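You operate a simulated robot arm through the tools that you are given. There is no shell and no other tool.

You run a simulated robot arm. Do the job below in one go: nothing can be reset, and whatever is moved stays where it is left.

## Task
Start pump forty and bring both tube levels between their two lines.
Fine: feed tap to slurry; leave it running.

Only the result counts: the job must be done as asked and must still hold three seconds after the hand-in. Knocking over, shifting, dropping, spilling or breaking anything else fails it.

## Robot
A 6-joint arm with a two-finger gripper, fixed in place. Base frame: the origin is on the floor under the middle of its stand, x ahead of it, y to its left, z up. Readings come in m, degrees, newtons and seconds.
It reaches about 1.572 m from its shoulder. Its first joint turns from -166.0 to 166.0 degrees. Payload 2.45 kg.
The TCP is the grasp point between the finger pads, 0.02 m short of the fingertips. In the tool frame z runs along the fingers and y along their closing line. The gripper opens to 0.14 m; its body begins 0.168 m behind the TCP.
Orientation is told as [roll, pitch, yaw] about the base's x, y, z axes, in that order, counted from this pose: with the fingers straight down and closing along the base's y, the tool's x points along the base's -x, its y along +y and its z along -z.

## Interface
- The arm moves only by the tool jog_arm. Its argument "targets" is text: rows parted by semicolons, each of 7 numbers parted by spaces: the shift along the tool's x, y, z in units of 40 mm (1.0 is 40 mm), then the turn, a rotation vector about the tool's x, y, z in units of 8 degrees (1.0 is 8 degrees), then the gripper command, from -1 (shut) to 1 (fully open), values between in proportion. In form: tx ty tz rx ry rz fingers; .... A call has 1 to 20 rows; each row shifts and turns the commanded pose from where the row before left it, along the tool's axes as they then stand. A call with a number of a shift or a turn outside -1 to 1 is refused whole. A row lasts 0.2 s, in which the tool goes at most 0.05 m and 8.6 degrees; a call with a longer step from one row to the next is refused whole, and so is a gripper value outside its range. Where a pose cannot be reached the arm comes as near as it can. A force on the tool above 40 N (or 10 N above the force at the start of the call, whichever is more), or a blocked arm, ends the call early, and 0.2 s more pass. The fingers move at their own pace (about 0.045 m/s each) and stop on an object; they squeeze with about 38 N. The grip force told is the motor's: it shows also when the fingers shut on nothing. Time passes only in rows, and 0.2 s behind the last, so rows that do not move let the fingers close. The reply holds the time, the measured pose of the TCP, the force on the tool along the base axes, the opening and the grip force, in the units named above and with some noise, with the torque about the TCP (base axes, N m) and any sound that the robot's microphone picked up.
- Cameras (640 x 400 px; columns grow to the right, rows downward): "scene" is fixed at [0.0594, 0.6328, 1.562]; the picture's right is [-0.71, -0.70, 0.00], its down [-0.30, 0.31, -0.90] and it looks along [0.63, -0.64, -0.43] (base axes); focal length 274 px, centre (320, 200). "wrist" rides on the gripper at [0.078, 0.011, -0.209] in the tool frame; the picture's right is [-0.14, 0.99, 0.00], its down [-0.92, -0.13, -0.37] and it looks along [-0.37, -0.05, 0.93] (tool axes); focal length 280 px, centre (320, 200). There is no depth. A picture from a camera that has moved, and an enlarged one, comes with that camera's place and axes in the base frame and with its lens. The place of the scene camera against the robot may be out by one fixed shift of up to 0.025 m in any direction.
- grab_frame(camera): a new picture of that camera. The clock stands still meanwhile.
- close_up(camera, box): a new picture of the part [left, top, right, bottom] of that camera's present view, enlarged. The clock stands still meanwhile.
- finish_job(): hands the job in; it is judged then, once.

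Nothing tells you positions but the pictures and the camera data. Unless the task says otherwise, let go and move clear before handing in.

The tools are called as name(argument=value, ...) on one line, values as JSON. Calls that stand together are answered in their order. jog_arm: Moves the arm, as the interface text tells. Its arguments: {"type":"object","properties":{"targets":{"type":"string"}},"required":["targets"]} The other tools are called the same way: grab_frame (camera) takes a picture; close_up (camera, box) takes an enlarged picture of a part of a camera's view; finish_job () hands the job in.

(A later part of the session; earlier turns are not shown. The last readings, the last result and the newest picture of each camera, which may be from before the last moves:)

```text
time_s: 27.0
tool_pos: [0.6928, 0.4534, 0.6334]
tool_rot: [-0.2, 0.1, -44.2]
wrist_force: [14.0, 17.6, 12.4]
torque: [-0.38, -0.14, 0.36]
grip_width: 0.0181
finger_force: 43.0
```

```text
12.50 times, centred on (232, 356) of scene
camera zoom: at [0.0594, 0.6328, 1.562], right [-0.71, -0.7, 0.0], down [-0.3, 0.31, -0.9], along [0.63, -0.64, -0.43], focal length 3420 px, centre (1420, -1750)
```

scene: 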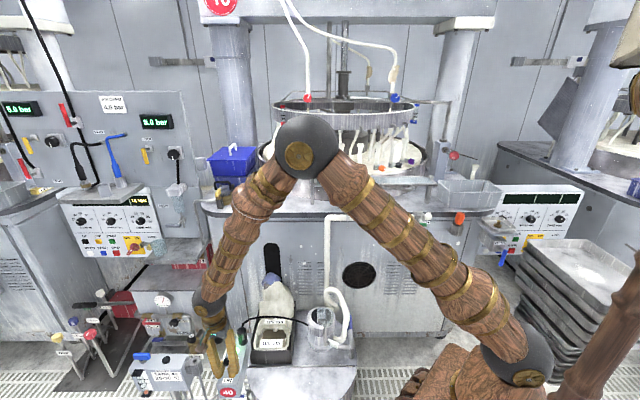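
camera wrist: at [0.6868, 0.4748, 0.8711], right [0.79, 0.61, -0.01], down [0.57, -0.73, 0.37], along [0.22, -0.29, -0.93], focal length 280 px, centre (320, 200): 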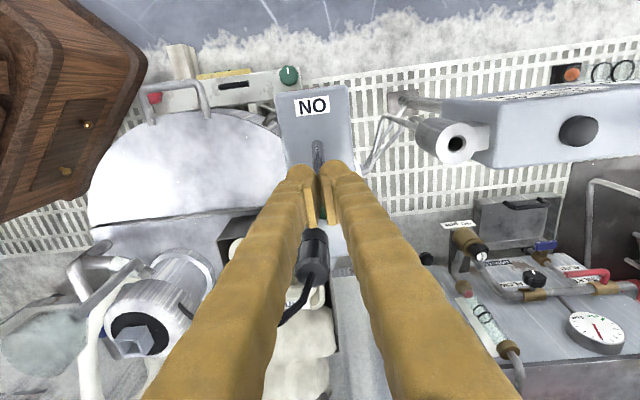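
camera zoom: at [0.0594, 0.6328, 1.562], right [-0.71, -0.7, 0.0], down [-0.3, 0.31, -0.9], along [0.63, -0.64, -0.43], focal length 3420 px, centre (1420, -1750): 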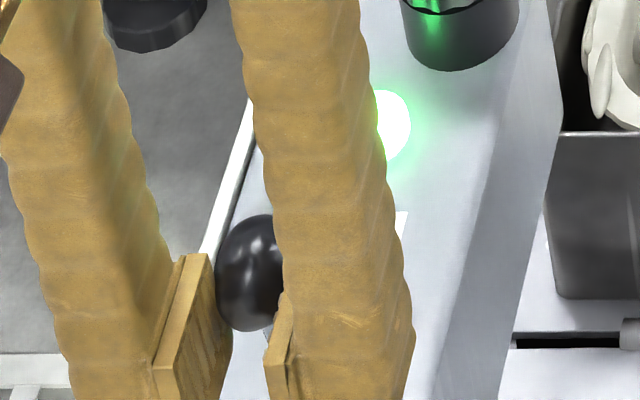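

Slurry is now running from both spouts. The lever is only a little past centre, so I'll open, pass the fingers behind the knob, close them and push it fully to ON.

jog_arm(targets="0 -0.05 0 0 0 0 -0.1; 0 0 0 0 0 0 -0.1; -0.75 0 0 0 0 0 -0.1; -0.75 0 0 0 0 0 -1; 0 0 0 0 0 0 -1; 0 0 0 0 0 0 -1; 0 0 0 0 0 0 -1")

close_up(camera="wrist", box=[240, 80, 400, 250])

close_up(camera="scene", box=[205, 325, 260, 385])

close_up(camera="scene", box=[268, 94, 304, 126])

close_up(camera="scene", box=[398, 94, 434, 126])

```text
time_s: 28.6
tool_pos: [0.7343, 0.407, 0.6289]
tool_rot: [-0.3, 0.0, -44.1]
wrist_force: [0.2, -0.3, -0.2]
torque: [0.0, 0.0, -0.02]
grip_width: 0.0001
finger_force: 20.2
```

```text
2.35 times, centred on (320, 165) of wrist
camera zoom: at [0.687, 0.4692, 0.8395], right [0.79, 0.62, -0.01], down [0.57, -0.73, 0.37], along [0.22, -0.29, -0.93], focal length 660 px, centre (320, 282)
```

zoom: 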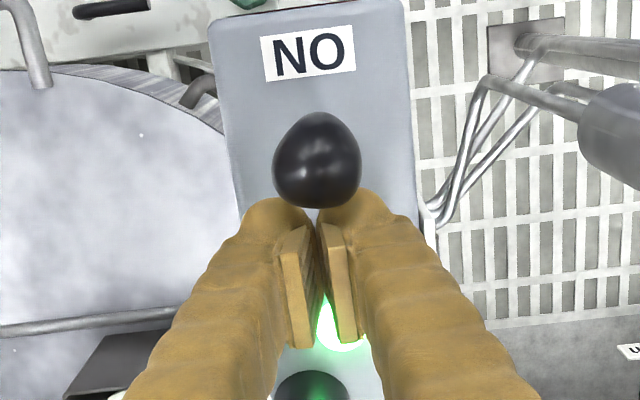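

```text
6.67 times, centred on (232, 355) of scene
camera zoom: at [0.0594, 0.6328, 1.562], right [-0.71, -0.7, 0.0], down [-0.3, 0.31, -0.9], along [0.63, -0.64, -0.43], focal length 1824 px, centre (903, -833)
```

zoom: 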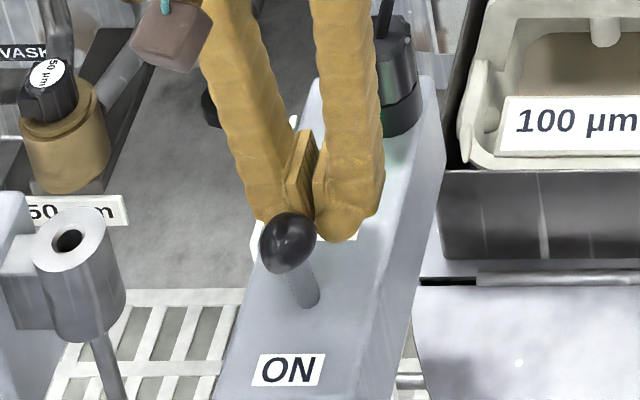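

```text
12.50 times, centred on (286, 110) of scene
camera zoom: at [0.0594, 0.6328, 1.562], right [-0.71, -0.7, 0.0], down [-0.3, 0.31, -0.9], along [0.63, -0.64, -0.43], focal length 3420 px, centre (745, 1325)
```

zoom: 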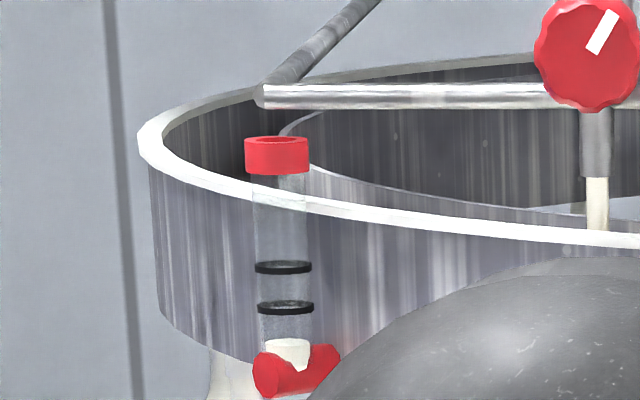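

```text
12.50 times, centred on (416, 110) of scene
camera zoom: at [0.0594, 0.6328, 1.562], right [-0.71, -0.7, 0.0], down [-0.3, 0.31, -0.9], along [0.63, -0.64, -0.43], focal length 3420 px, centre (-880, 1325)
```

zoom: 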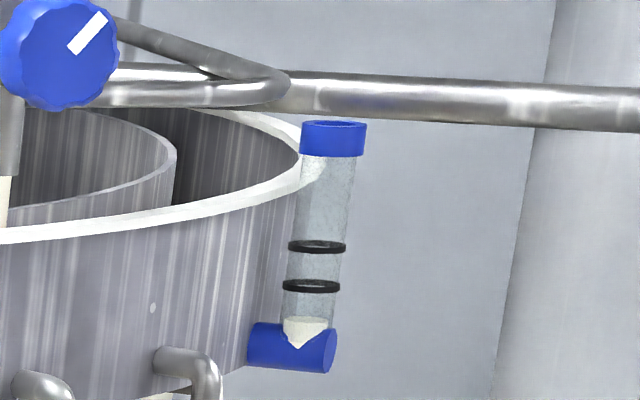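

The levels are rising: both tubes show slurry just above their bottom fittings. I'll push the lever home with the shut fingers and lift away at once.

jog_arm(targets="0.5 0 0 0 0 0 -1; 0.6 0 0.1 0 0 0 -1; -0.4 0 -0.3 0 0 0 -1; 0 0 -1 0 0 0 -1")

close_up(camera="scene", box=[205, 325, 260, 385])

close_up(camera="wrist", box=[240, 80, 400, 250])

close_up(camera="scene", box=[268, 94, 304, 126])

close_up(camera="scene", box=[398, 94, 434, 126])

```text
time_s: 29.1
tool_pos: [0.7219, 0.4209, 0.6322]
tool_rot: [0.1, -0.1, -44.2]
wrist_force: [5.1, 0.8, 3.5]
torque: [0.07, -0.02, -0.07]
grip_width: 0.0
finger_force: 29.2
stopped in row 2: the force on the tool passed its limit at 54 N (the readings are from after the stop); the commanded pose is now the measured one
```

```text
6.67 times, centred on (232, 355) of scene
camera zoom: at [0.0594, 0.6328, 1.562], right [-0.71, -0.7, 0.0], down [-0.3, 0.31, -0.9], along [0.63, -0.64, -0.43], focal length 1824 px, centre (903, -833)
```

zoom: 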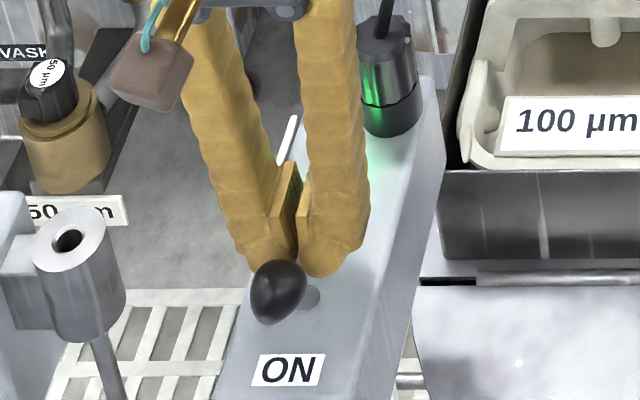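

```text
2.35 times, centred on (320, 165) of wrist
camera zoom: at [0.6737, 0.4846, 0.8407], right [0.79, 0.61, 0.0], down [0.57, -0.73, 0.37], along [0.23, -0.29, -0.93], focal length 660 px, centre (320, 282)
```

zoom: 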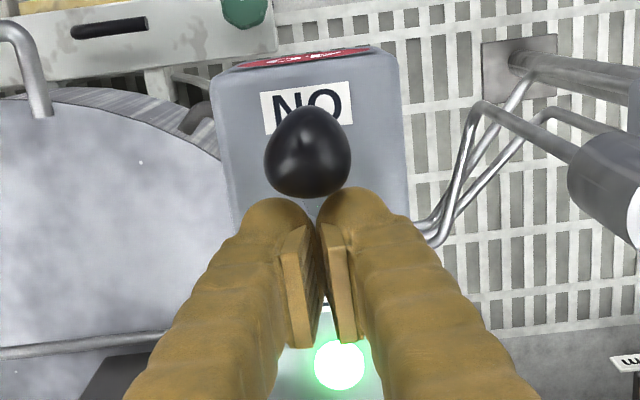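

```text
12.50 times, centred on (286, 110) of scene
camera zoom: at [0.0594, 0.6328, 1.562], right [-0.71, -0.7, 0.0], down [-0.3, 0.31, -0.9], along [0.63, -0.64, -0.43], focal length 3420 px, centre (745, 1325)
```

zoom: 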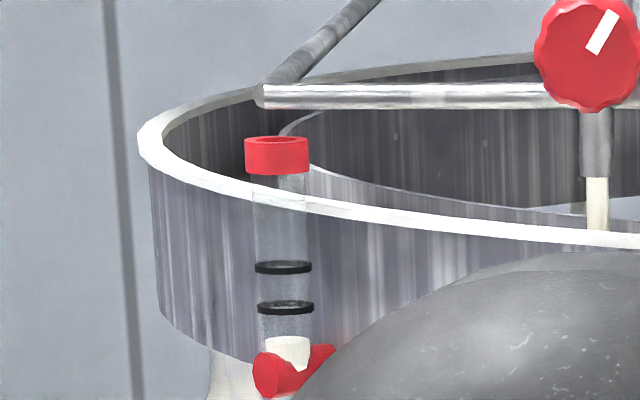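

```text
12.50 times, centred on (416, 110) of scene
camera zoom: at [0.0594, 0.6328, 1.562], right [-0.71, -0.7, 0.0], down [-0.3, 0.31, -0.9], along [0.63, -0.64, -0.43], focal length 3420 px, centre (-880, 1325)
```

zoom: 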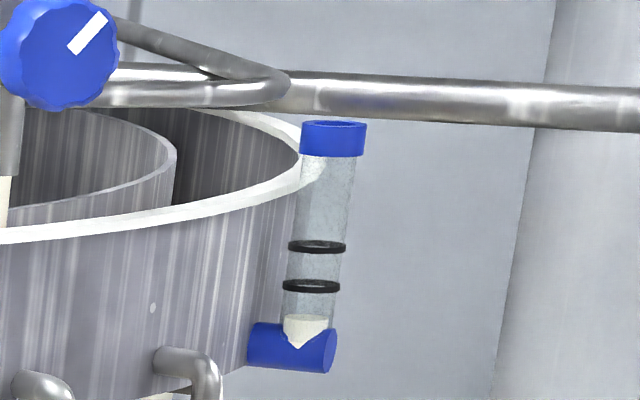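

The lever is home at ON against its stop with the lamp lit. The levels rise slowly, so I'll back off, climb and turn the fingers horizontal toward the knobs.

jog_arm(targets="-0.35 0 -0.3 0 0 0 -1; 0 0 -1 0 0 0 -1; -0.3 -0.2 -1 0 0 0 -1; -0.6 -0.35 -0.95 0 0 0 -1; -0.6 -0.35 -0.95 0 0 0 -1; -0.6 -0.35 -0.95 0 0 0 -1; -0.6 -0.35 -0.95 0 0 0 -0.5; -0.6 -0.35 -0.95 0 0 0 -0.2; -0.59 -0.35 -0.775 0 -0.9375 0 0; -0.685 -0.35 -0.69 0 -0.9375 0 0; -0.77 -0.35 -0.6 0 -0.9375 0 0; -0.84 -0.35 -0.49 0 -0.9375 0 0; -0.9 -0.35 -0.38 0 -0.9375 0 0; -0.94 -0.35 -0.255 0 -0.9375 0 0; -0.965 -0.35 -0.13 0 -0.9375 0 0; -0.97 -0.35 0 0 -0.9375 0 0; -0.965 -0.35 0.12 0 -0.9375 0 0; -0.94 -0.35 0.25 0 -0.9375 0 0; -0.9 -0.35 0.37 0 -0.9375 0 0; -0.845 -0.35 0.485 0 -0.9375 0 0")

grab_frame(camera="scene")

grab_frame(camera="wrist")

close_up(camera="scene", box=[268, 94, 304, 126])

close_up(camera="scene", box=[398, 94, 434, 126])

close_up(camera="scene", box=[205, 325, 260, 385])

```text
time_s: 33.3
tool_pos: [0.8588, -0.0535, 1.289]
tool_rot: [-148.4, -89.9, 104.3]
wrist_force: [0.2, -0.3, -0.3]
torque: [0.01, 0.0, 0.01]
grip_width: 0.0701
finger_force: 0.1
```

```text
taken
```

scene: 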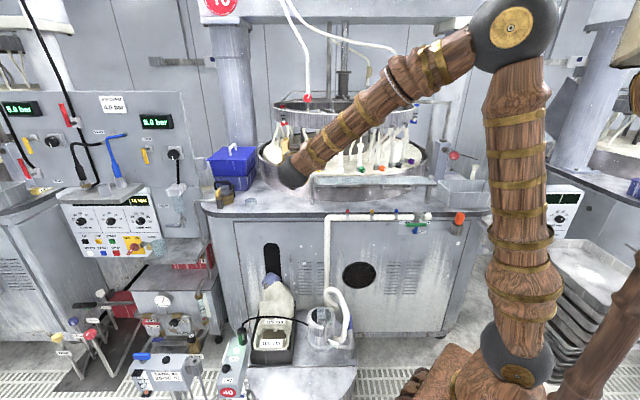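

```text
taken
camera wrist: at [0.7162, 0.1002, 1.2102], right [0.69, 0.71, 0.14], down [-0.35, 0.17, 0.92], along [0.63, -0.68, 0.37], focal length 280 px, centre (320, 200)
```

wrist: 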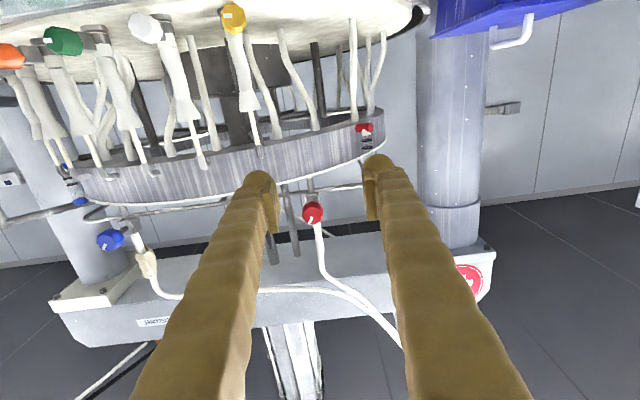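

```text
12.50 times, centred on (286, 110) of scene
camera zoom: at [0.0594, 0.6328, 1.562], right [-0.71, -0.7, 0.0], down [-0.3, 0.31, -0.9], along [0.63, -0.64, -0.43], focal length 3420 px, centre (745, 1325)
```

zoom: 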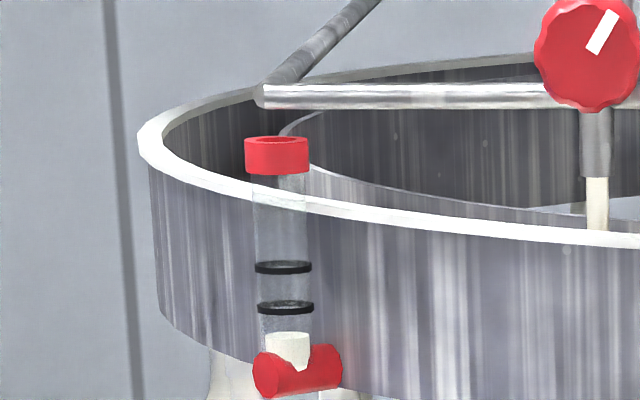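

```text
12.50 times, centred on (416, 110) of scene
camera zoom: at [0.0594, 0.6328, 1.562], right [-0.71, -0.7, 0.0], down [-0.3, 0.31, -0.9], along [0.63, -0.64, -0.43], focal length 3420 px, centre (-880, 1325)
```

zoom: 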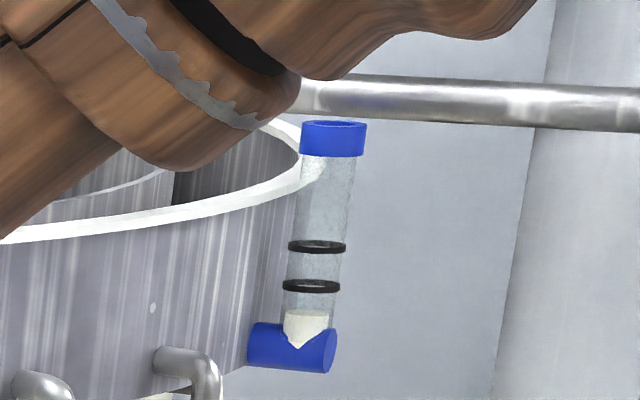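

```text
6.67 times, centred on (232, 355) of scene
camera zoom: at [0.0594, 0.6328, 1.562], right [-0.71, -0.7, 0.0], down [-0.3, 0.31, -0.9], along [0.63, -0.64, -0.43], focal length 1824 px, centre (903, -833)
```

zoom: 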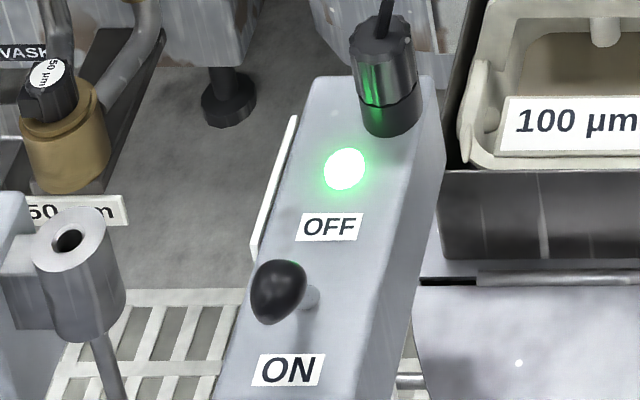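

Both levels are settling just below their lower lines, so each knob needs a bit more opening. The red knob resolves to [1.046, -0.281, 1.434] and the blue to [0.751, -0.569, 1.431]. I'll go to a stand-off in front of the red knob.

jog_arm(targets="-0.6 -0.135 0.8 0 0 0 0; -0.6 -0.135 0.8 0 0 0 0; -0.6 -0.135 0.8 0 0 0 0; -0.6 -0.135 0.8 0 0 0 0; -0.6 -0.135 0.8 0 0 0 0; -0.6 -0.135 0.8 0 0 0 0")

grab_frame(camera="wrist")

close_up(camera="scene", box=[268, 80, 340, 126])

close_up(camera="scene", box=[398, 94, 434, 126])

grab_frame(camera="scene")

```text
time_s: 34.7
tool_pos: [0.974, -0.2078, 1.4304]
tool_rot: [-105.5, -89.8, 61.4]
wrist_force: [0.2, -0.6, 0.2]
torque: [0.01, -0.04, -0.01]
grip_width: 0.0701
finger_force: 0.2
```

```text
taken
camera wrist: at [0.8319, -0.0541, 1.3527], right [0.69, 0.71, 0.13], down [-0.35, 0.17, 0.92], along [0.63, -0.68, 0.37], focal length 280 px, centre (320, 200)
```

wrist: 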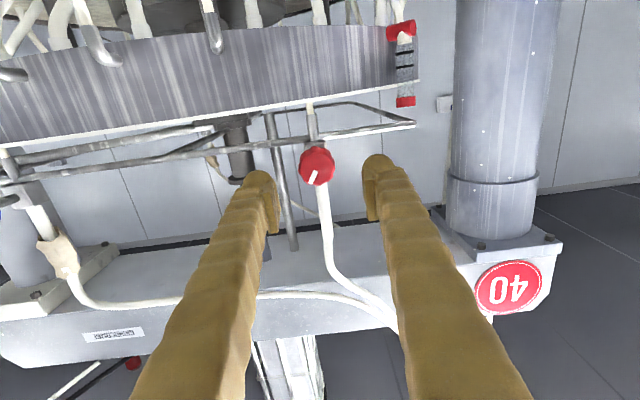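

```text
8.70 times, centred on (304, 103) of scene
camera zoom: at [0.0594, 0.6328, 1.562], right [-0.71, -0.7, 0.0], down [-0.3, 0.31, -0.9], along [0.63, -0.64, -0.43], focal length 2379 px, centre (459, 1044)
```

zoom: 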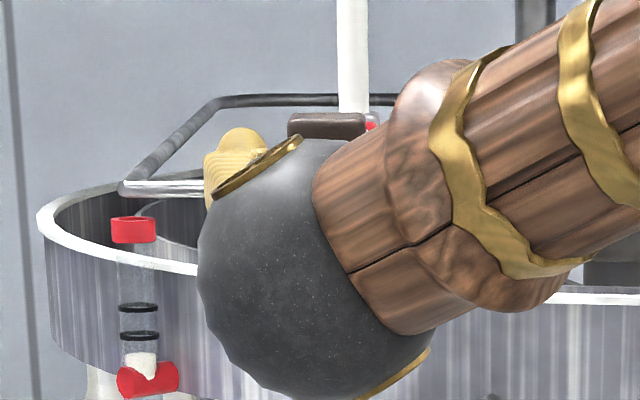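

```text
12.50 times, centred on (416, 110) of scene
camera zoom: at [0.0594, 0.6328, 1.562], right [-0.71, -0.7, 0.0], down [-0.3, 0.31, -0.9], along [0.63, -0.64, -0.43], focal length 3420 px, centre (-880, 1325)
```

zoom: 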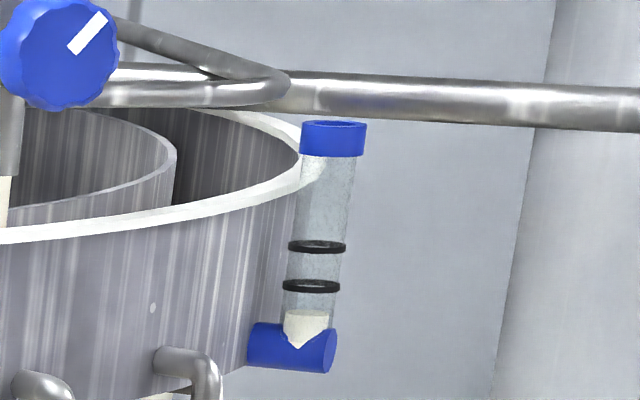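

```text
taken
```

scene: 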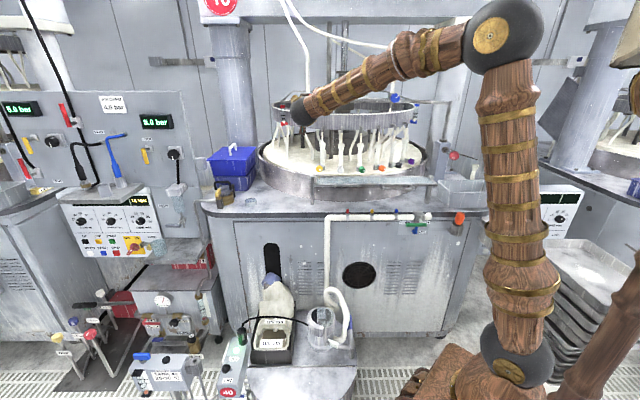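

The blue level is steady below its lower line, so nothing is rushing. I'll zoom in on the red knob from the wrist.

close_up(camera="wrist", box=[280, 120, 360, 200])

close_up(camera="wrist", box=[370, 10, 440, 120])

close_up(camera="wrist", box=[0, 40, 60, 220])

```text
5.00 times, centred on (320, 160) of wrist
camera zoom: at [0.8319, -0.0541, 1.3527], right [0.69, 0.71, 0.13], down [-0.35, 0.17, 0.92], along [0.63, -0.68, 0.37], focal length 1402 px, centre (320, 400)
```

zoom: 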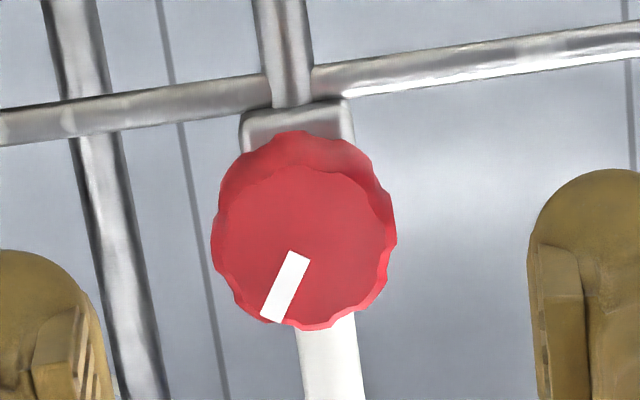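

```text
3.64 times, centred on (405, 65) of wrist
camera zoom: at [0.8319, -0.0541, 1.3527], right [0.69, 0.71, 0.13], down [-0.35, 0.17, 0.92], along [0.63, -0.68, 0.37], focal length 1020 px, centre (11, 691)
```

zoom: 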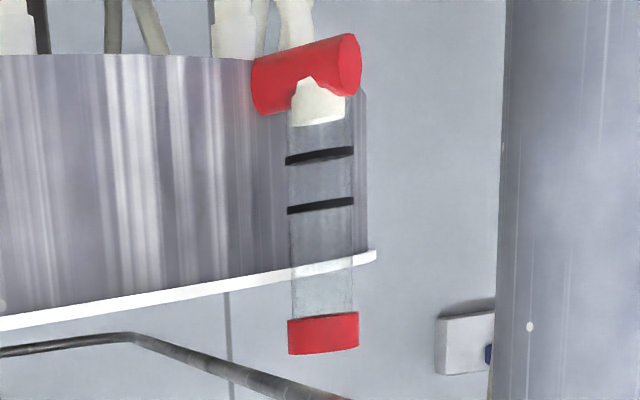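

```text
2.22 times, centred on (30, 130) of wrist
camera zoom: at [0.8319, -0.0541, 1.3527], right [0.69, 0.71, 0.13], down [-0.35, 0.17, 0.92], along [0.63, -0.68, 0.37], focal length 623 px, centre (964, 356)
```

zoom: 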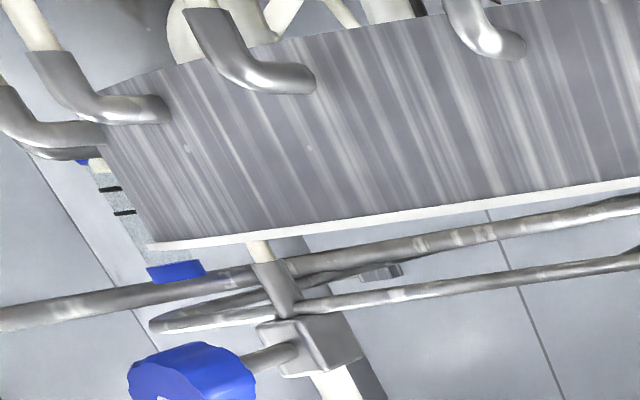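

I can see the red tube well from the wrist too: the level is below the lower line. I'll move the open fingers around the red knob and close on it.

jog_arm(targets="-0.05 -0.085 0.9 0 0 0 0; 0 0 0.9 0 0 0 0; 0 0 0.85 0 0 0 0")

grab_frame(camera="wrist")

close_up(camera="wrist", box=[240, 120, 400, 260])

```text
time_s: 35.5
tool_pos: [1.0452, -0.2844, 1.4332]
tool_rot: [-132.5, -89.9, 88.3]
wrist_force: [0.2, 0.3, 0.5]
torque: [0.04, 0.02, 0.0]
grip_width: 0.0702
finger_force: 0.1
```

```text
taken
camera wrist: at [0.9028, -0.1311, 1.3559], right [0.69, 0.71, 0.14], down [-0.35, 0.17, 0.92], along [0.63, -0.68, 0.37], focal length 280 px, centre (320, 200)
```

wrist: 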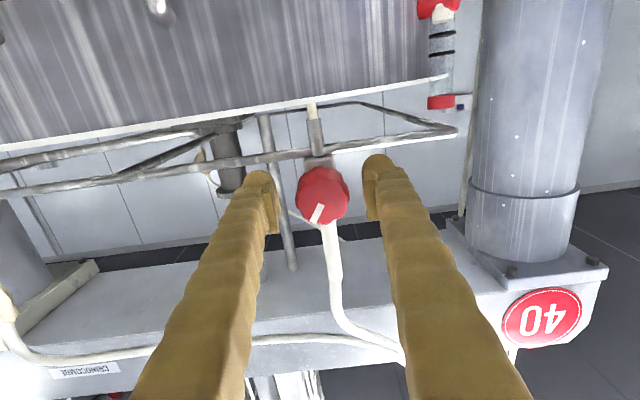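

```text
2.86 times, centred on (320, 190) of wrist
camera zoom: at [0.9028, -0.1311, 1.3559], right [0.69, 0.71, 0.14], down [-0.35, 0.17, 0.92], along [0.63, -0.68, 0.37], focal length 801 px, centre (320, 229)
```

zoom: 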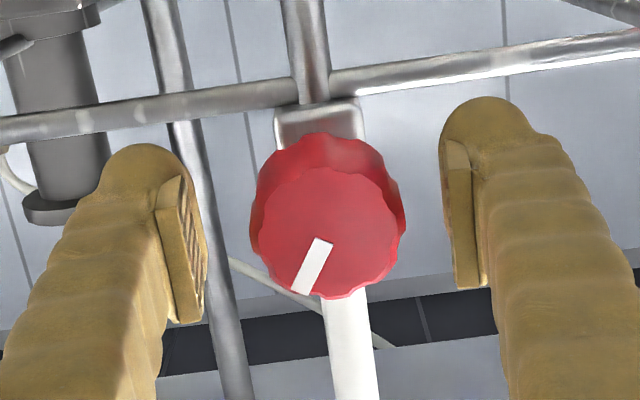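

The knob face is at the TCP. I'll nudge 1 cm deeper and 4 mm up, then close on the knob.

jog_arm(targets="-0.1 0.055 0.25 0 0 0 0; 0 0 0 0 0 0 -1; 0 0 0 0 0 0 -1; 0 0 0 0 0 0 -1; 0 0 0 0 0 0 -1")

close_up(camera="wrist", box=[240, 120, 400, 260])

close_up(camera="wrist", box=[400, 0, 470, 110])

```text
time_s: 36.7
tool_pos: [1.0551, -0.2898, 1.4375]
tool_rot: [-106.5, -89.8, 62.1]
wrist_force: [-11.5, -9.5, -3.0]
torque: [-0.07, -0.01, 0.34]
grip_width: 0.0404
finger_force: 45.2
```

```text
2.86 times, centred on (320, 190) of wrist
camera zoom: at [0.9123, -0.137, 1.3584], right [0.69, 0.71, 0.14], down [-0.35, 0.17, 0.92], along [0.63, -0.68, 0.37], focal length 801 px, centre (320, 229)
```

zoom: 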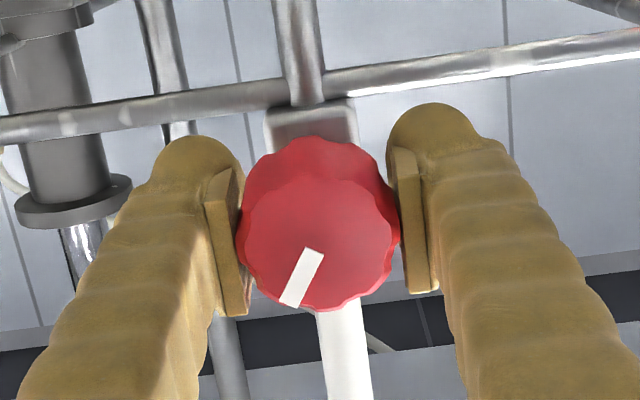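

```text
3.64 times, centred on (435, 55) of wrist
camera zoom: at [0.9123, -0.137, 1.3584], right [0.69, 0.71, 0.14], down [-0.35, 0.17, 0.92], along [0.63, -0.68, 0.37], focal length 1020 px, centre (-98, 727)
```

zoom: 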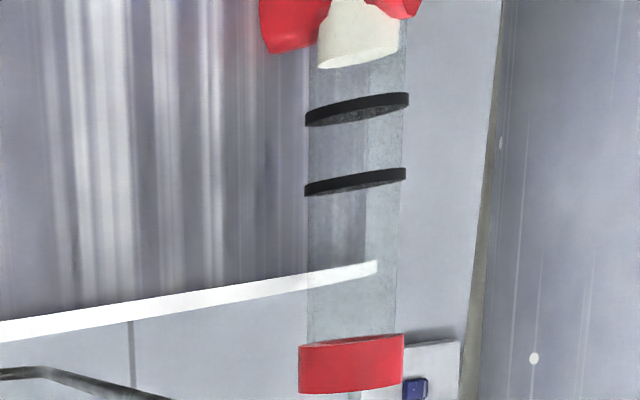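

Firm grip on the red knob at 40 mm. I'll try a small clockwise turn of about 12°, wait a second and see which way the level goes.

jog_arm(targets="0 -0.05 0 0 0 0.75 -1; 0 0 0 0 0 0.75 -1; 0 0 0 0 0 0 -1; 0 0 0 0 0 0 -1; 0 0 0 0 0 0 -1; 0 0 0 0 0 0 -1; 0 0 0 0 0 0 -1")

grab_frame(camera="wrist")

close_up(camera="wrist", box=[240, 120, 400, 260])

close_up(camera="scene", box=[268, 94, 304, 126])

```text
time_s: 38.3
tool_pos: [1.054, -0.2907, 1.437]
tool_rot: [90.1, -78.1, -134.2]
wrist_force: [-3.2, 16.7, -5.1]
torque: [0.01, -0.03, -0.22]
grip_width: 0.0401
finger_force: 44.8
```

```text
taken
camera wrist: at [0.9226, -0.1263, 1.3623], right [0.66, 0.68, 0.34], down [-0.48, 0.03, 0.87], along [0.58, -0.74, 0.35], focal length 280 px, centre (320, 200)
```

wrist: 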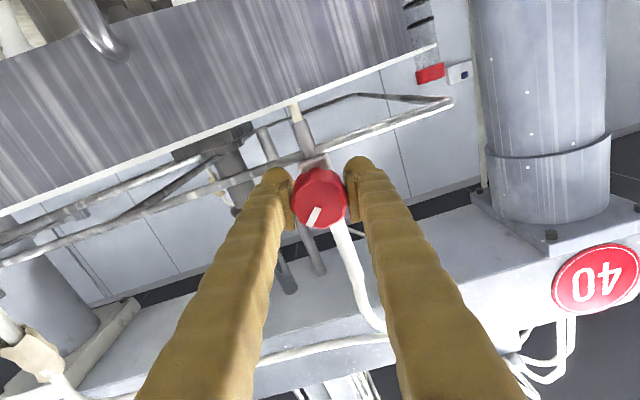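

```text
2.86 times, centred on (320, 190) of wrist
camera zoom: at [0.9226, -0.1263, 1.3623], right [0.66, 0.68, 0.34], down [-0.48, 0.03, 0.87], along [0.58, -0.74, 0.35], focal length 801 px, centre (320, 229)
```

zoom: 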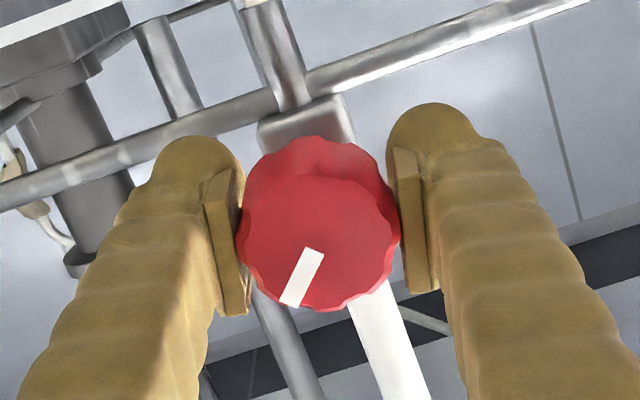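

```text
12.50 times, centred on (286, 110) of scene
camera zoom: at [0.0594, 0.6328, 1.562], right [-0.71, -0.7, 0.0], down [-0.3, 0.31, -0.9], along [0.63, -0.64, -0.43], focal length 3420 px, centre (745, 1325)
```

zoom: 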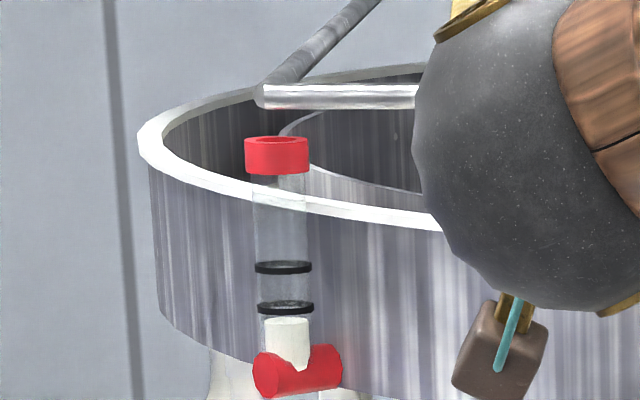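

Clockwise opens: the red level is rising. I'll wait two seconds to see where it settles.

jog_arm(targets="0 0 0 0 0 0 -1; 0 0 0 0 0 0 -1; 0 0 0 0 0 0 -1; 0 0 0 0 0 0 -1; 0 0 0 0 0 0 -1; 0 0 0 0 0 0 -1; 0 0 0 0 0 0 -1; 0 0 0 0 0 0 -1; 0 0 0 0 0 0 -1; 0 0 0 0 0 0 -1")

close_up(camera="scene", box=[268, 94, 304, 126])

close_up(camera="scene", box=[398, 94, 434, 126])

```text
time_s: 40.5
tool_pos: [1.0544, -0.2907, 1.4371]
tool_rot: [90.2, -78.1, -134.3]
wrist_force: [7.5, 19.4, -3.1]
torque: [0.04, -0.05, -0.44]
grip_width: 0.0401
finger_force: 44.9
```

```text
12.50 times, centred on (286, 110) of scene
camera zoom: at [0.0594, 0.6328, 1.562], right [-0.71, -0.7, 0.0], down [-0.3, 0.31, -0.9], along [0.63, -0.64, -0.43], focal length 3420 px, centre (745, 1325)
```

zoom: 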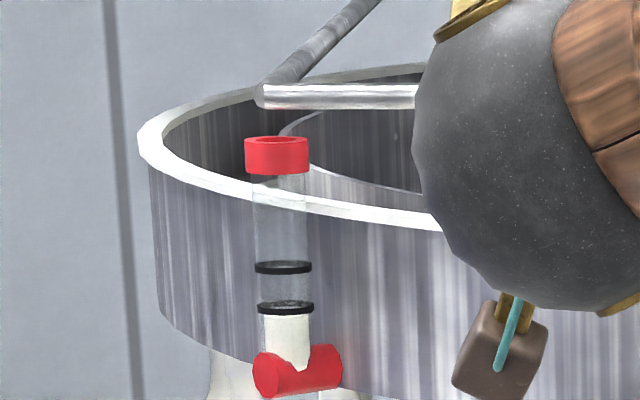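

```text
12.50 times, centred on (416, 110) of scene
camera zoom: at [0.0594, 0.6328, 1.562], right [-0.71, -0.7, 0.0], down [-0.3, 0.31, -0.9], along [0.63, -0.64, -0.43], focal length 3420 px, centre (-880, 1325)
```

zoom: 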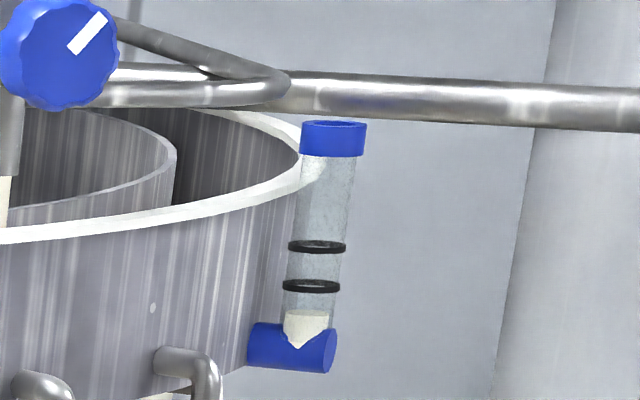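

The red level is settling just under the lower line. I'll turn another 13° clockwise to aim for mid-band and wait.

jog_arm(targets="0 0 0 0 0 0.81 -1; 0 0 0 0 0 0.81 -1; 0 0 0 0 0 0 -1; 0 0 0 0 0 0 -1; 0 0 0 0 0 0 -1; 0 0 0 0 0 0 -1; 0 0 0 0 0 0 -1; 0 0 0 0 0 0 -1; 0 0 0 0 0 0 -1; 0 0 0 0 0 0 -1; 0 0 0 0 0 0 -1; 0 0 0 0 0 0 -1")

close_up(camera="scene", box=[268, 94, 304, 126])

grab_frame(camera="wrist")

```text
time_s: 41.1
tool_pos: [1.0543, -0.2926, 1.4363]
tool_rot: [90.0, -65.3, -134.2]
wrist_force: [-4.4, 3.7, 0.1]
torque: [-0.07, -0.05, -0.08]
grip_width: 0.0401
finger_force: 44.8
stopped in row 3: the force on the tool passed its limit at 41 N (the readings are from after the stop); the commanded pose is now the measured one
```

```text
12.50 times, centred on (286, 110) of scene
camera zoom: at [0.0594, 0.6328, 1.562], right [-0.71, -0.7, 0.0], down [-0.3, 0.31, -0.9], along [0.63, -0.64, -0.43], focal length 3420 px, centre (745, 1325)
```

zoom: 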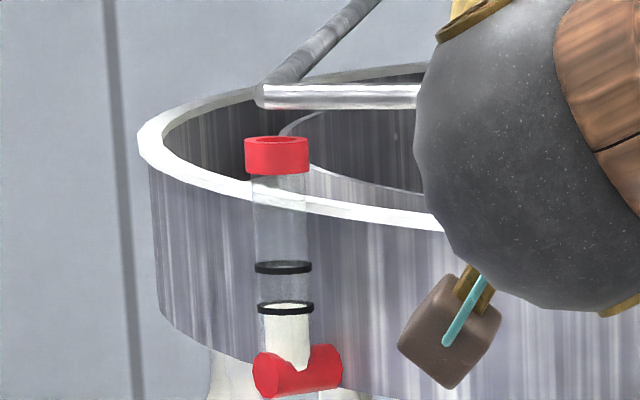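

```text
taken
camera wrist: at [0.9334, -0.1156, 1.3699], right [0.59, 0.6, 0.54], down [-0.61, -0.1, 0.78], along [0.53, -0.79, 0.31], focal length 280 px, centre (320, 200)
```

wrist: 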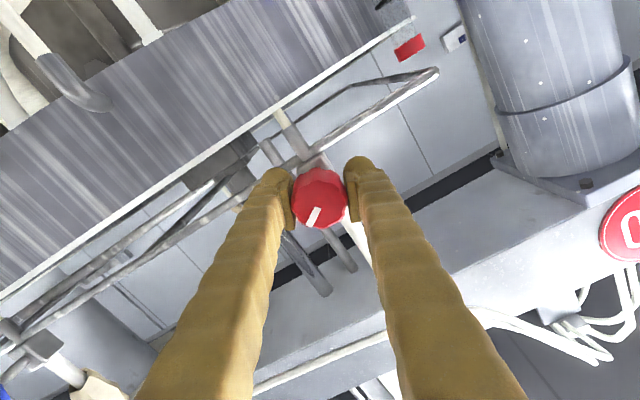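

The turn was made (the force limit tripped, then the force relaxed). The level has reached the lower line; I'll wait for it to settle.

jog_arm(targets="0 0 0 0 0 0 -1; 0 0 0 0 0 0 -1; 0 0 0 0 0 0 -1; 0 0 0 0 0 0 -1; 0 0 0 0 0 0 -1; 0 0 0 0 0 0 -1; 0 0 0 0 0 0 -1; 0 0 0 0 0 0 -1; 0 0 0 0 0 0 -1; 0 0 0 0 0 0 -1; 0 0 0 0 0 0 -1; 0 0 0 0 0 0 -1; 0 0 0 0 0 0 -1; 0 0 0 0 0 0 -1")

close_up(camera="scene", box=[268, 94, 304, 126])

close_up(camera="scene", box=[398, 94, 434, 126])

```text
time_s: 44.1
tool_pos: [1.0532, -0.2925, 1.4368]
tool_rot: [90.1, -65.3, -134.2]
wrist_force: [-6.4, 8.7, 2.8]
torque: [0.09, 0.07, 0.0]
grip_width: 0.0402
finger_force: 44.8
```

```text
12.50 times, centred on (286, 110) of scene
camera zoom: at [0.0594, 0.6328, 1.562], right [-0.71, -0.7, 0.0], down [-0.3, 0.31, -0.9], along [0.63, -0.64, -0.43], focal length 3420 px, centre (745, 1325)
```

zoom: 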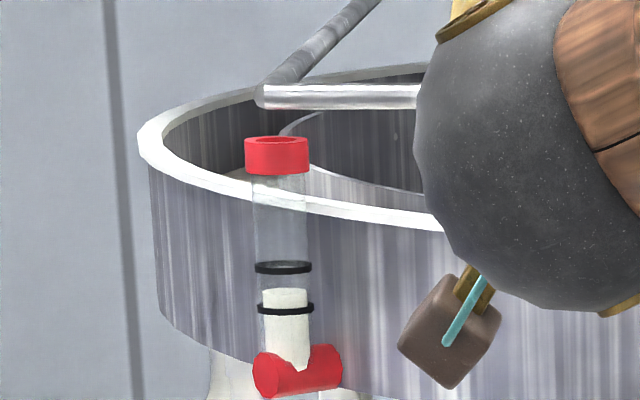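

```text
12.50 times, centred on (416, 110) of scene
camera zoom: at [0.0594, 0.6328, 1.562], right [-0.71, -0.7, 0.0], down [-0.3, 0.31, -0.9], along [0.63, -0.64, -0.43], focal length 3420 px, centre (-880, 1325)
```

zoom: 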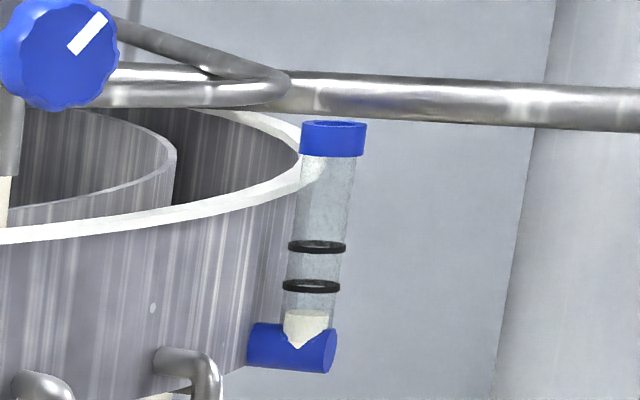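

Red has settled near mid-band. I'll release the red knob, back straight out 6 cm, undo the hand's roll, and recheck the red level.

jog_arm(targets="0 0 0 0 0 0 0; 0 0 0 0 0 0 0; 0 0 0 0 0 0 0; 0 0 -0.75 0 0 0 0; 0 0 -0.75 0 0 0 0; 0 0 0 0 0 -0.775 0; 0 0 0 0 0 -0.775 0; 0 0 0 0 0 -0.775 0; 0 0 0 0 0 -0.775 0")

close_up(camera="scene", box=[268, 94, 304, 126])

grab_frame(camera="wrist")

```text
time_s: 46.1
tool_pos: [1.0098, -0.2514, 1.4362]
tool_rot: [-90.3, -89.8, 46.1]
wrist_force: [-0.5, -0.7, -0.2]
torque: [-0.04, -0.05, 0.0]
grip_width: 0.07
finger_force: 0.0
```

```text
12.50 times, centred on (286, 110) of scene
camera zoom: at [0.0594, 0.6328, 1.562], right [-0.71, -0.7, 0.0], down [-0.3, 0.31, -0.9], along [0.63, -0.64, -0.43], focal length 3420 px, centre (745, 1325)
```

zoom: 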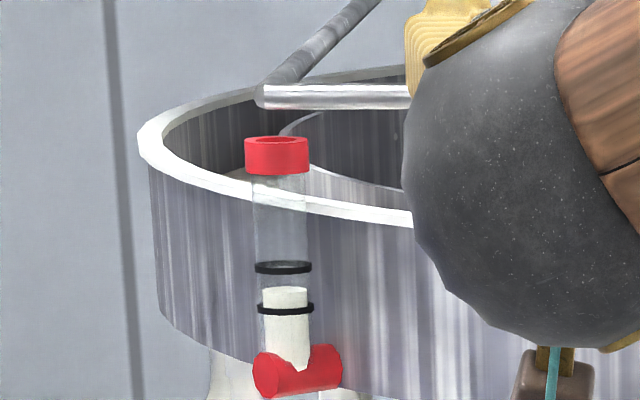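

```text
taken
camera wrist: at [0.8681, -0.0971, 1.3578], right [0.69, 0.71, 0.13], down [-0.35, 0.17, 0.92], along [0.63, -0.68, 0.37], focal length 280 px, centre (320, 200)
```

wrist: 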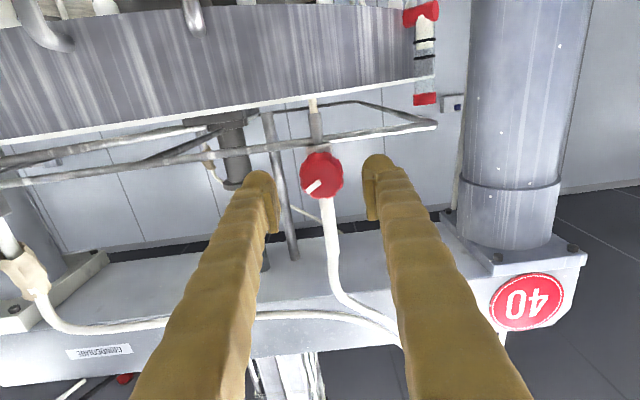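

Red holds at mid-band with its knob free. I'll slide sideways to stand off the blue knob at the same depth.

jog_arm(targets="0 -0.5 0 0 0 0 0; 0 -0.95 -0.02 0 0 0 0; 0 -0.95 -0.02 0 0 0 0; 0 -0.95 -0.02 0 0 0 0; 0 -0.95 -0.02 0 0 0 0; 0 -0.95 -0.02 0 0 0 0; 0 -0.95 -0.02 0 0 0 0; 0 -0.95 -0.02 0 0 0 0; 0 -0.95 -0.02 0 0 0 0; 0 -0.95 -0.02 0 0 0 0; 0 -0.95 -0.02 0 0 0 0")

grab_frame(camera="wrist")

close_up(camera="wrist", box=[240, 100, 400, 240])

grab_frame(camera="scene")

```text
time_s: 48.5
tool_pos: [0.728, -0.5312, 1.4371]
tool_rot: [-83.1, -89.8, 38.8]
wrist_force: [0.2, 0.3, -0.3]
torque: [-0.01, -0.02, 0.0]
grip_width: 0.0699
finger_force: 0.1
```

```text
taken
camera wrist: at [0.5852, -0.3777, 1.3593], right [0.69, 0.71, 0.14], down [-0.35, 0.17, 0.92], along [0.63, -0.68, 0.36], focal length 280 px, centre (320, 200)
```

wrist: 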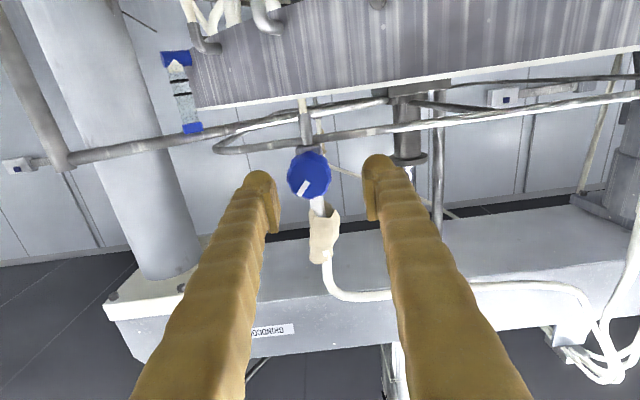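

```text
2.86 times, centred on (320, 170) of wrist
camera zoom: at [0.5852, -0.3777, 1.3593], right [0.69, 0.71, 0.14], down [-0.35, 0.17, 0.92], along [0.63, -0.68, 0.36], focal length 801 px, centre (320, 286)
```

zoom: 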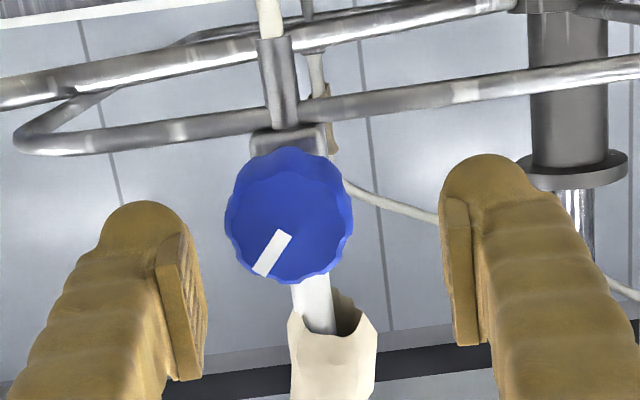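

```text
taken
```

scene: 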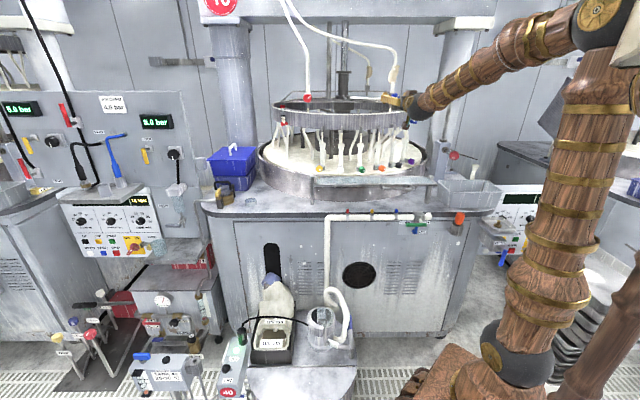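

The blue knob is ahead, slightly left of centre by 1 cm and about 5 cm away. I'll centre, advance around it and close.

jog_arm(targets="0 -0.25 0.2 0 0 0 0; 0 0 0.75 0 0 0 0; 0 0 0.55 0 0 0 0")

close_up(camera="wrist", box=[240, 120, 400, 260])

grab_frame(camera="wrist")

```text
time_s: 49.4
tool_pos: [0.7619, -0.5793, 1.4369]
tool_rot: [-90.4, -90.0, 46.2]
wrist_force: [-0.3, 0.0, 0.4]
torque: [0.01, 0.0, -0.03]
grip_width: 0.0697
finger_force: 0.0
```

```text
2.86 times, centred on (320, 190) of wrist
camera zoom: at [0.6198, -0.4263, 1.3592], right [0.69, 0.71, 0.14], down [-0.35, 0.17, 0.92], along [0.63, -0.68, 0.37], focal length 801 px, centre (320, 229)
```

zoom: 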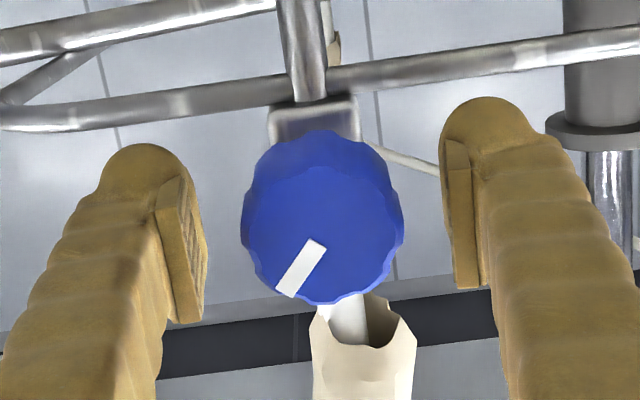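

```text
taken
camera wrist: at [0.6198, -0.4263, 1.3592], right [0.69, 0.71, 0.14], down [-0.35, 0.17, 0.92], along [0.63, -0.68, 0.37], focal length 280 px, centre (320, 200)
```

wrist: 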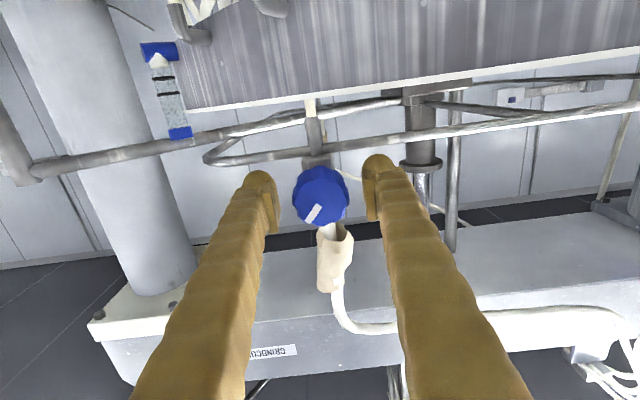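

Well centred on the blue knob. I'll close and turn it 12° clockwise first.

jog_arm(targets="0 0 0 0 0 0 -1; 0 0 0 0 0 0 -1; 0 0 0 0 0 0 -1; 0 0 0 0 0 0 -1; 0 0 0 0 0 0.75 -1; 0 0 0 0 0 0.75 -1; 0 0 0 0 0 0 -1")

close_up(camera="wrist", box=[240, 120, 400, 260])

close_up(camera="scene", box=[398, 94, 434, 126])

```text
time_s: 51.0
tool_pos: [0.7619, -0.5789, 1.4364]
tool_rot: [89.7, -78.1, -133.9]
wrist_force: [-7.3, 31.7, -6.5]
torque: [0.07, -0.03, -0.12]
grip_width: 0.0392
finger_force: 44.8
```

```text
2.86 times, centred on (320, 190) of wrist
camera zoom: at [0.6314, -0.4144, 1.3633], right [0.66, 0.67, 0.34], down [-0.48, 0.03, 0.88], along [0.58, -0.74, 0.35], focal length 801 px, centre (320, 229)
```

zoom: 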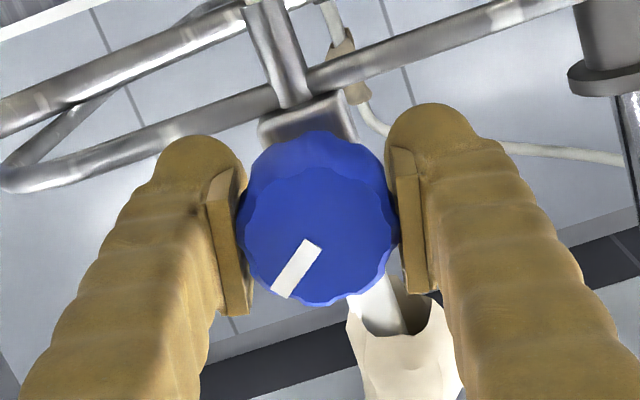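

```text
12.50 times, centred on (416, 110) of scene
camera zoom: at [0.0594, 0.6328, 1.562], right [-0.71, -0.7, 0.0], down [-0.3, 0.31, -0.9], along [0.63, -0.64, -0.43], focal length 3420 px, centre (-880, 1325)
```

zoom: 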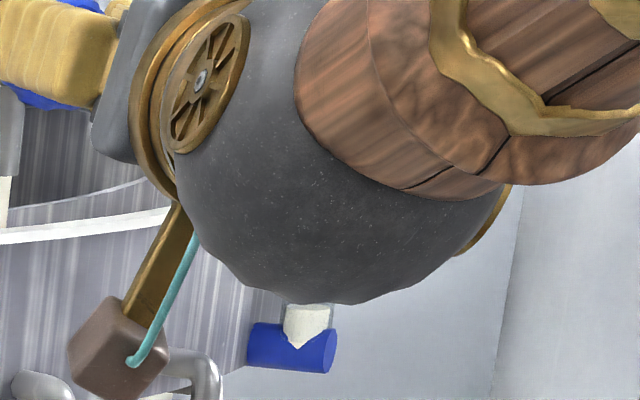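

grab_frame(camera="wrist")

close_up(camera="wrist", box=[60, 40, 200, 160])

close_up(camera="scene", box=[268, 94, 304, 126])

```text
taken
camera wrist: at [0.6314, -0.4144, 1.3633], right [0.66, 0.67, 0.34], down [-0.48, 0.03, 0.88], along [0.58, -0.74, 0.35], focal length 280 px, centre (320, 200)
```

wrist: 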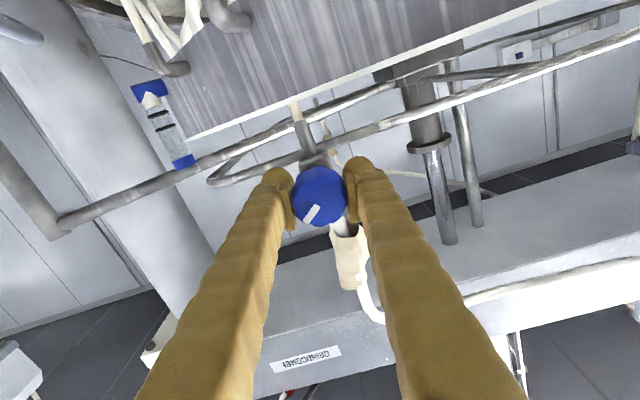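

```text
3.33 times, centred on (130, 100) of wrist
camera zoom: at [0.6314, -0.4144, 1.3633], right [0.66, 0.67, 0.34], down [-0.48, 0.03, 0.88], along [0.58, -0.74, 0.35], focal length 935 px, centre (953, 533)
```

zoom: 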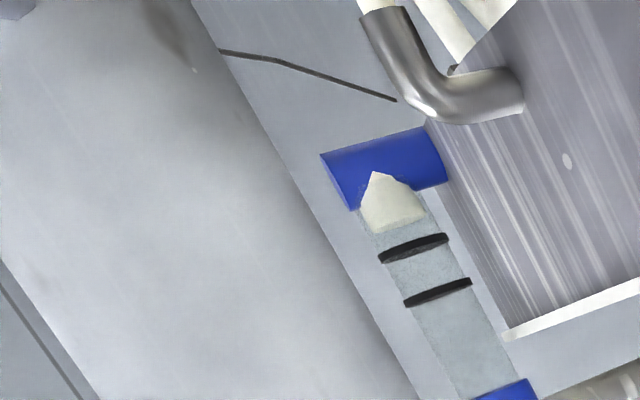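

```text
12.50 times, centred on (286, 110) of scene
camera zoom: at [0.0594, 0.6328, 1.562], right [-0.71, -0.7, 0.0], down [-0.3, 0.31, -0.9], along [0.63, -0.64, -0.43], focal length 3420 px, centre (745, 1325)
```

zoom: 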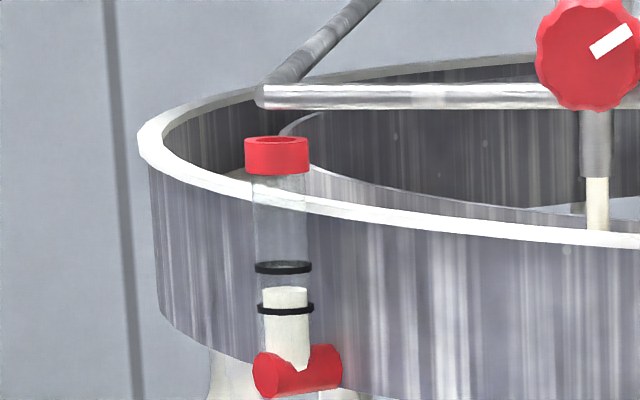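

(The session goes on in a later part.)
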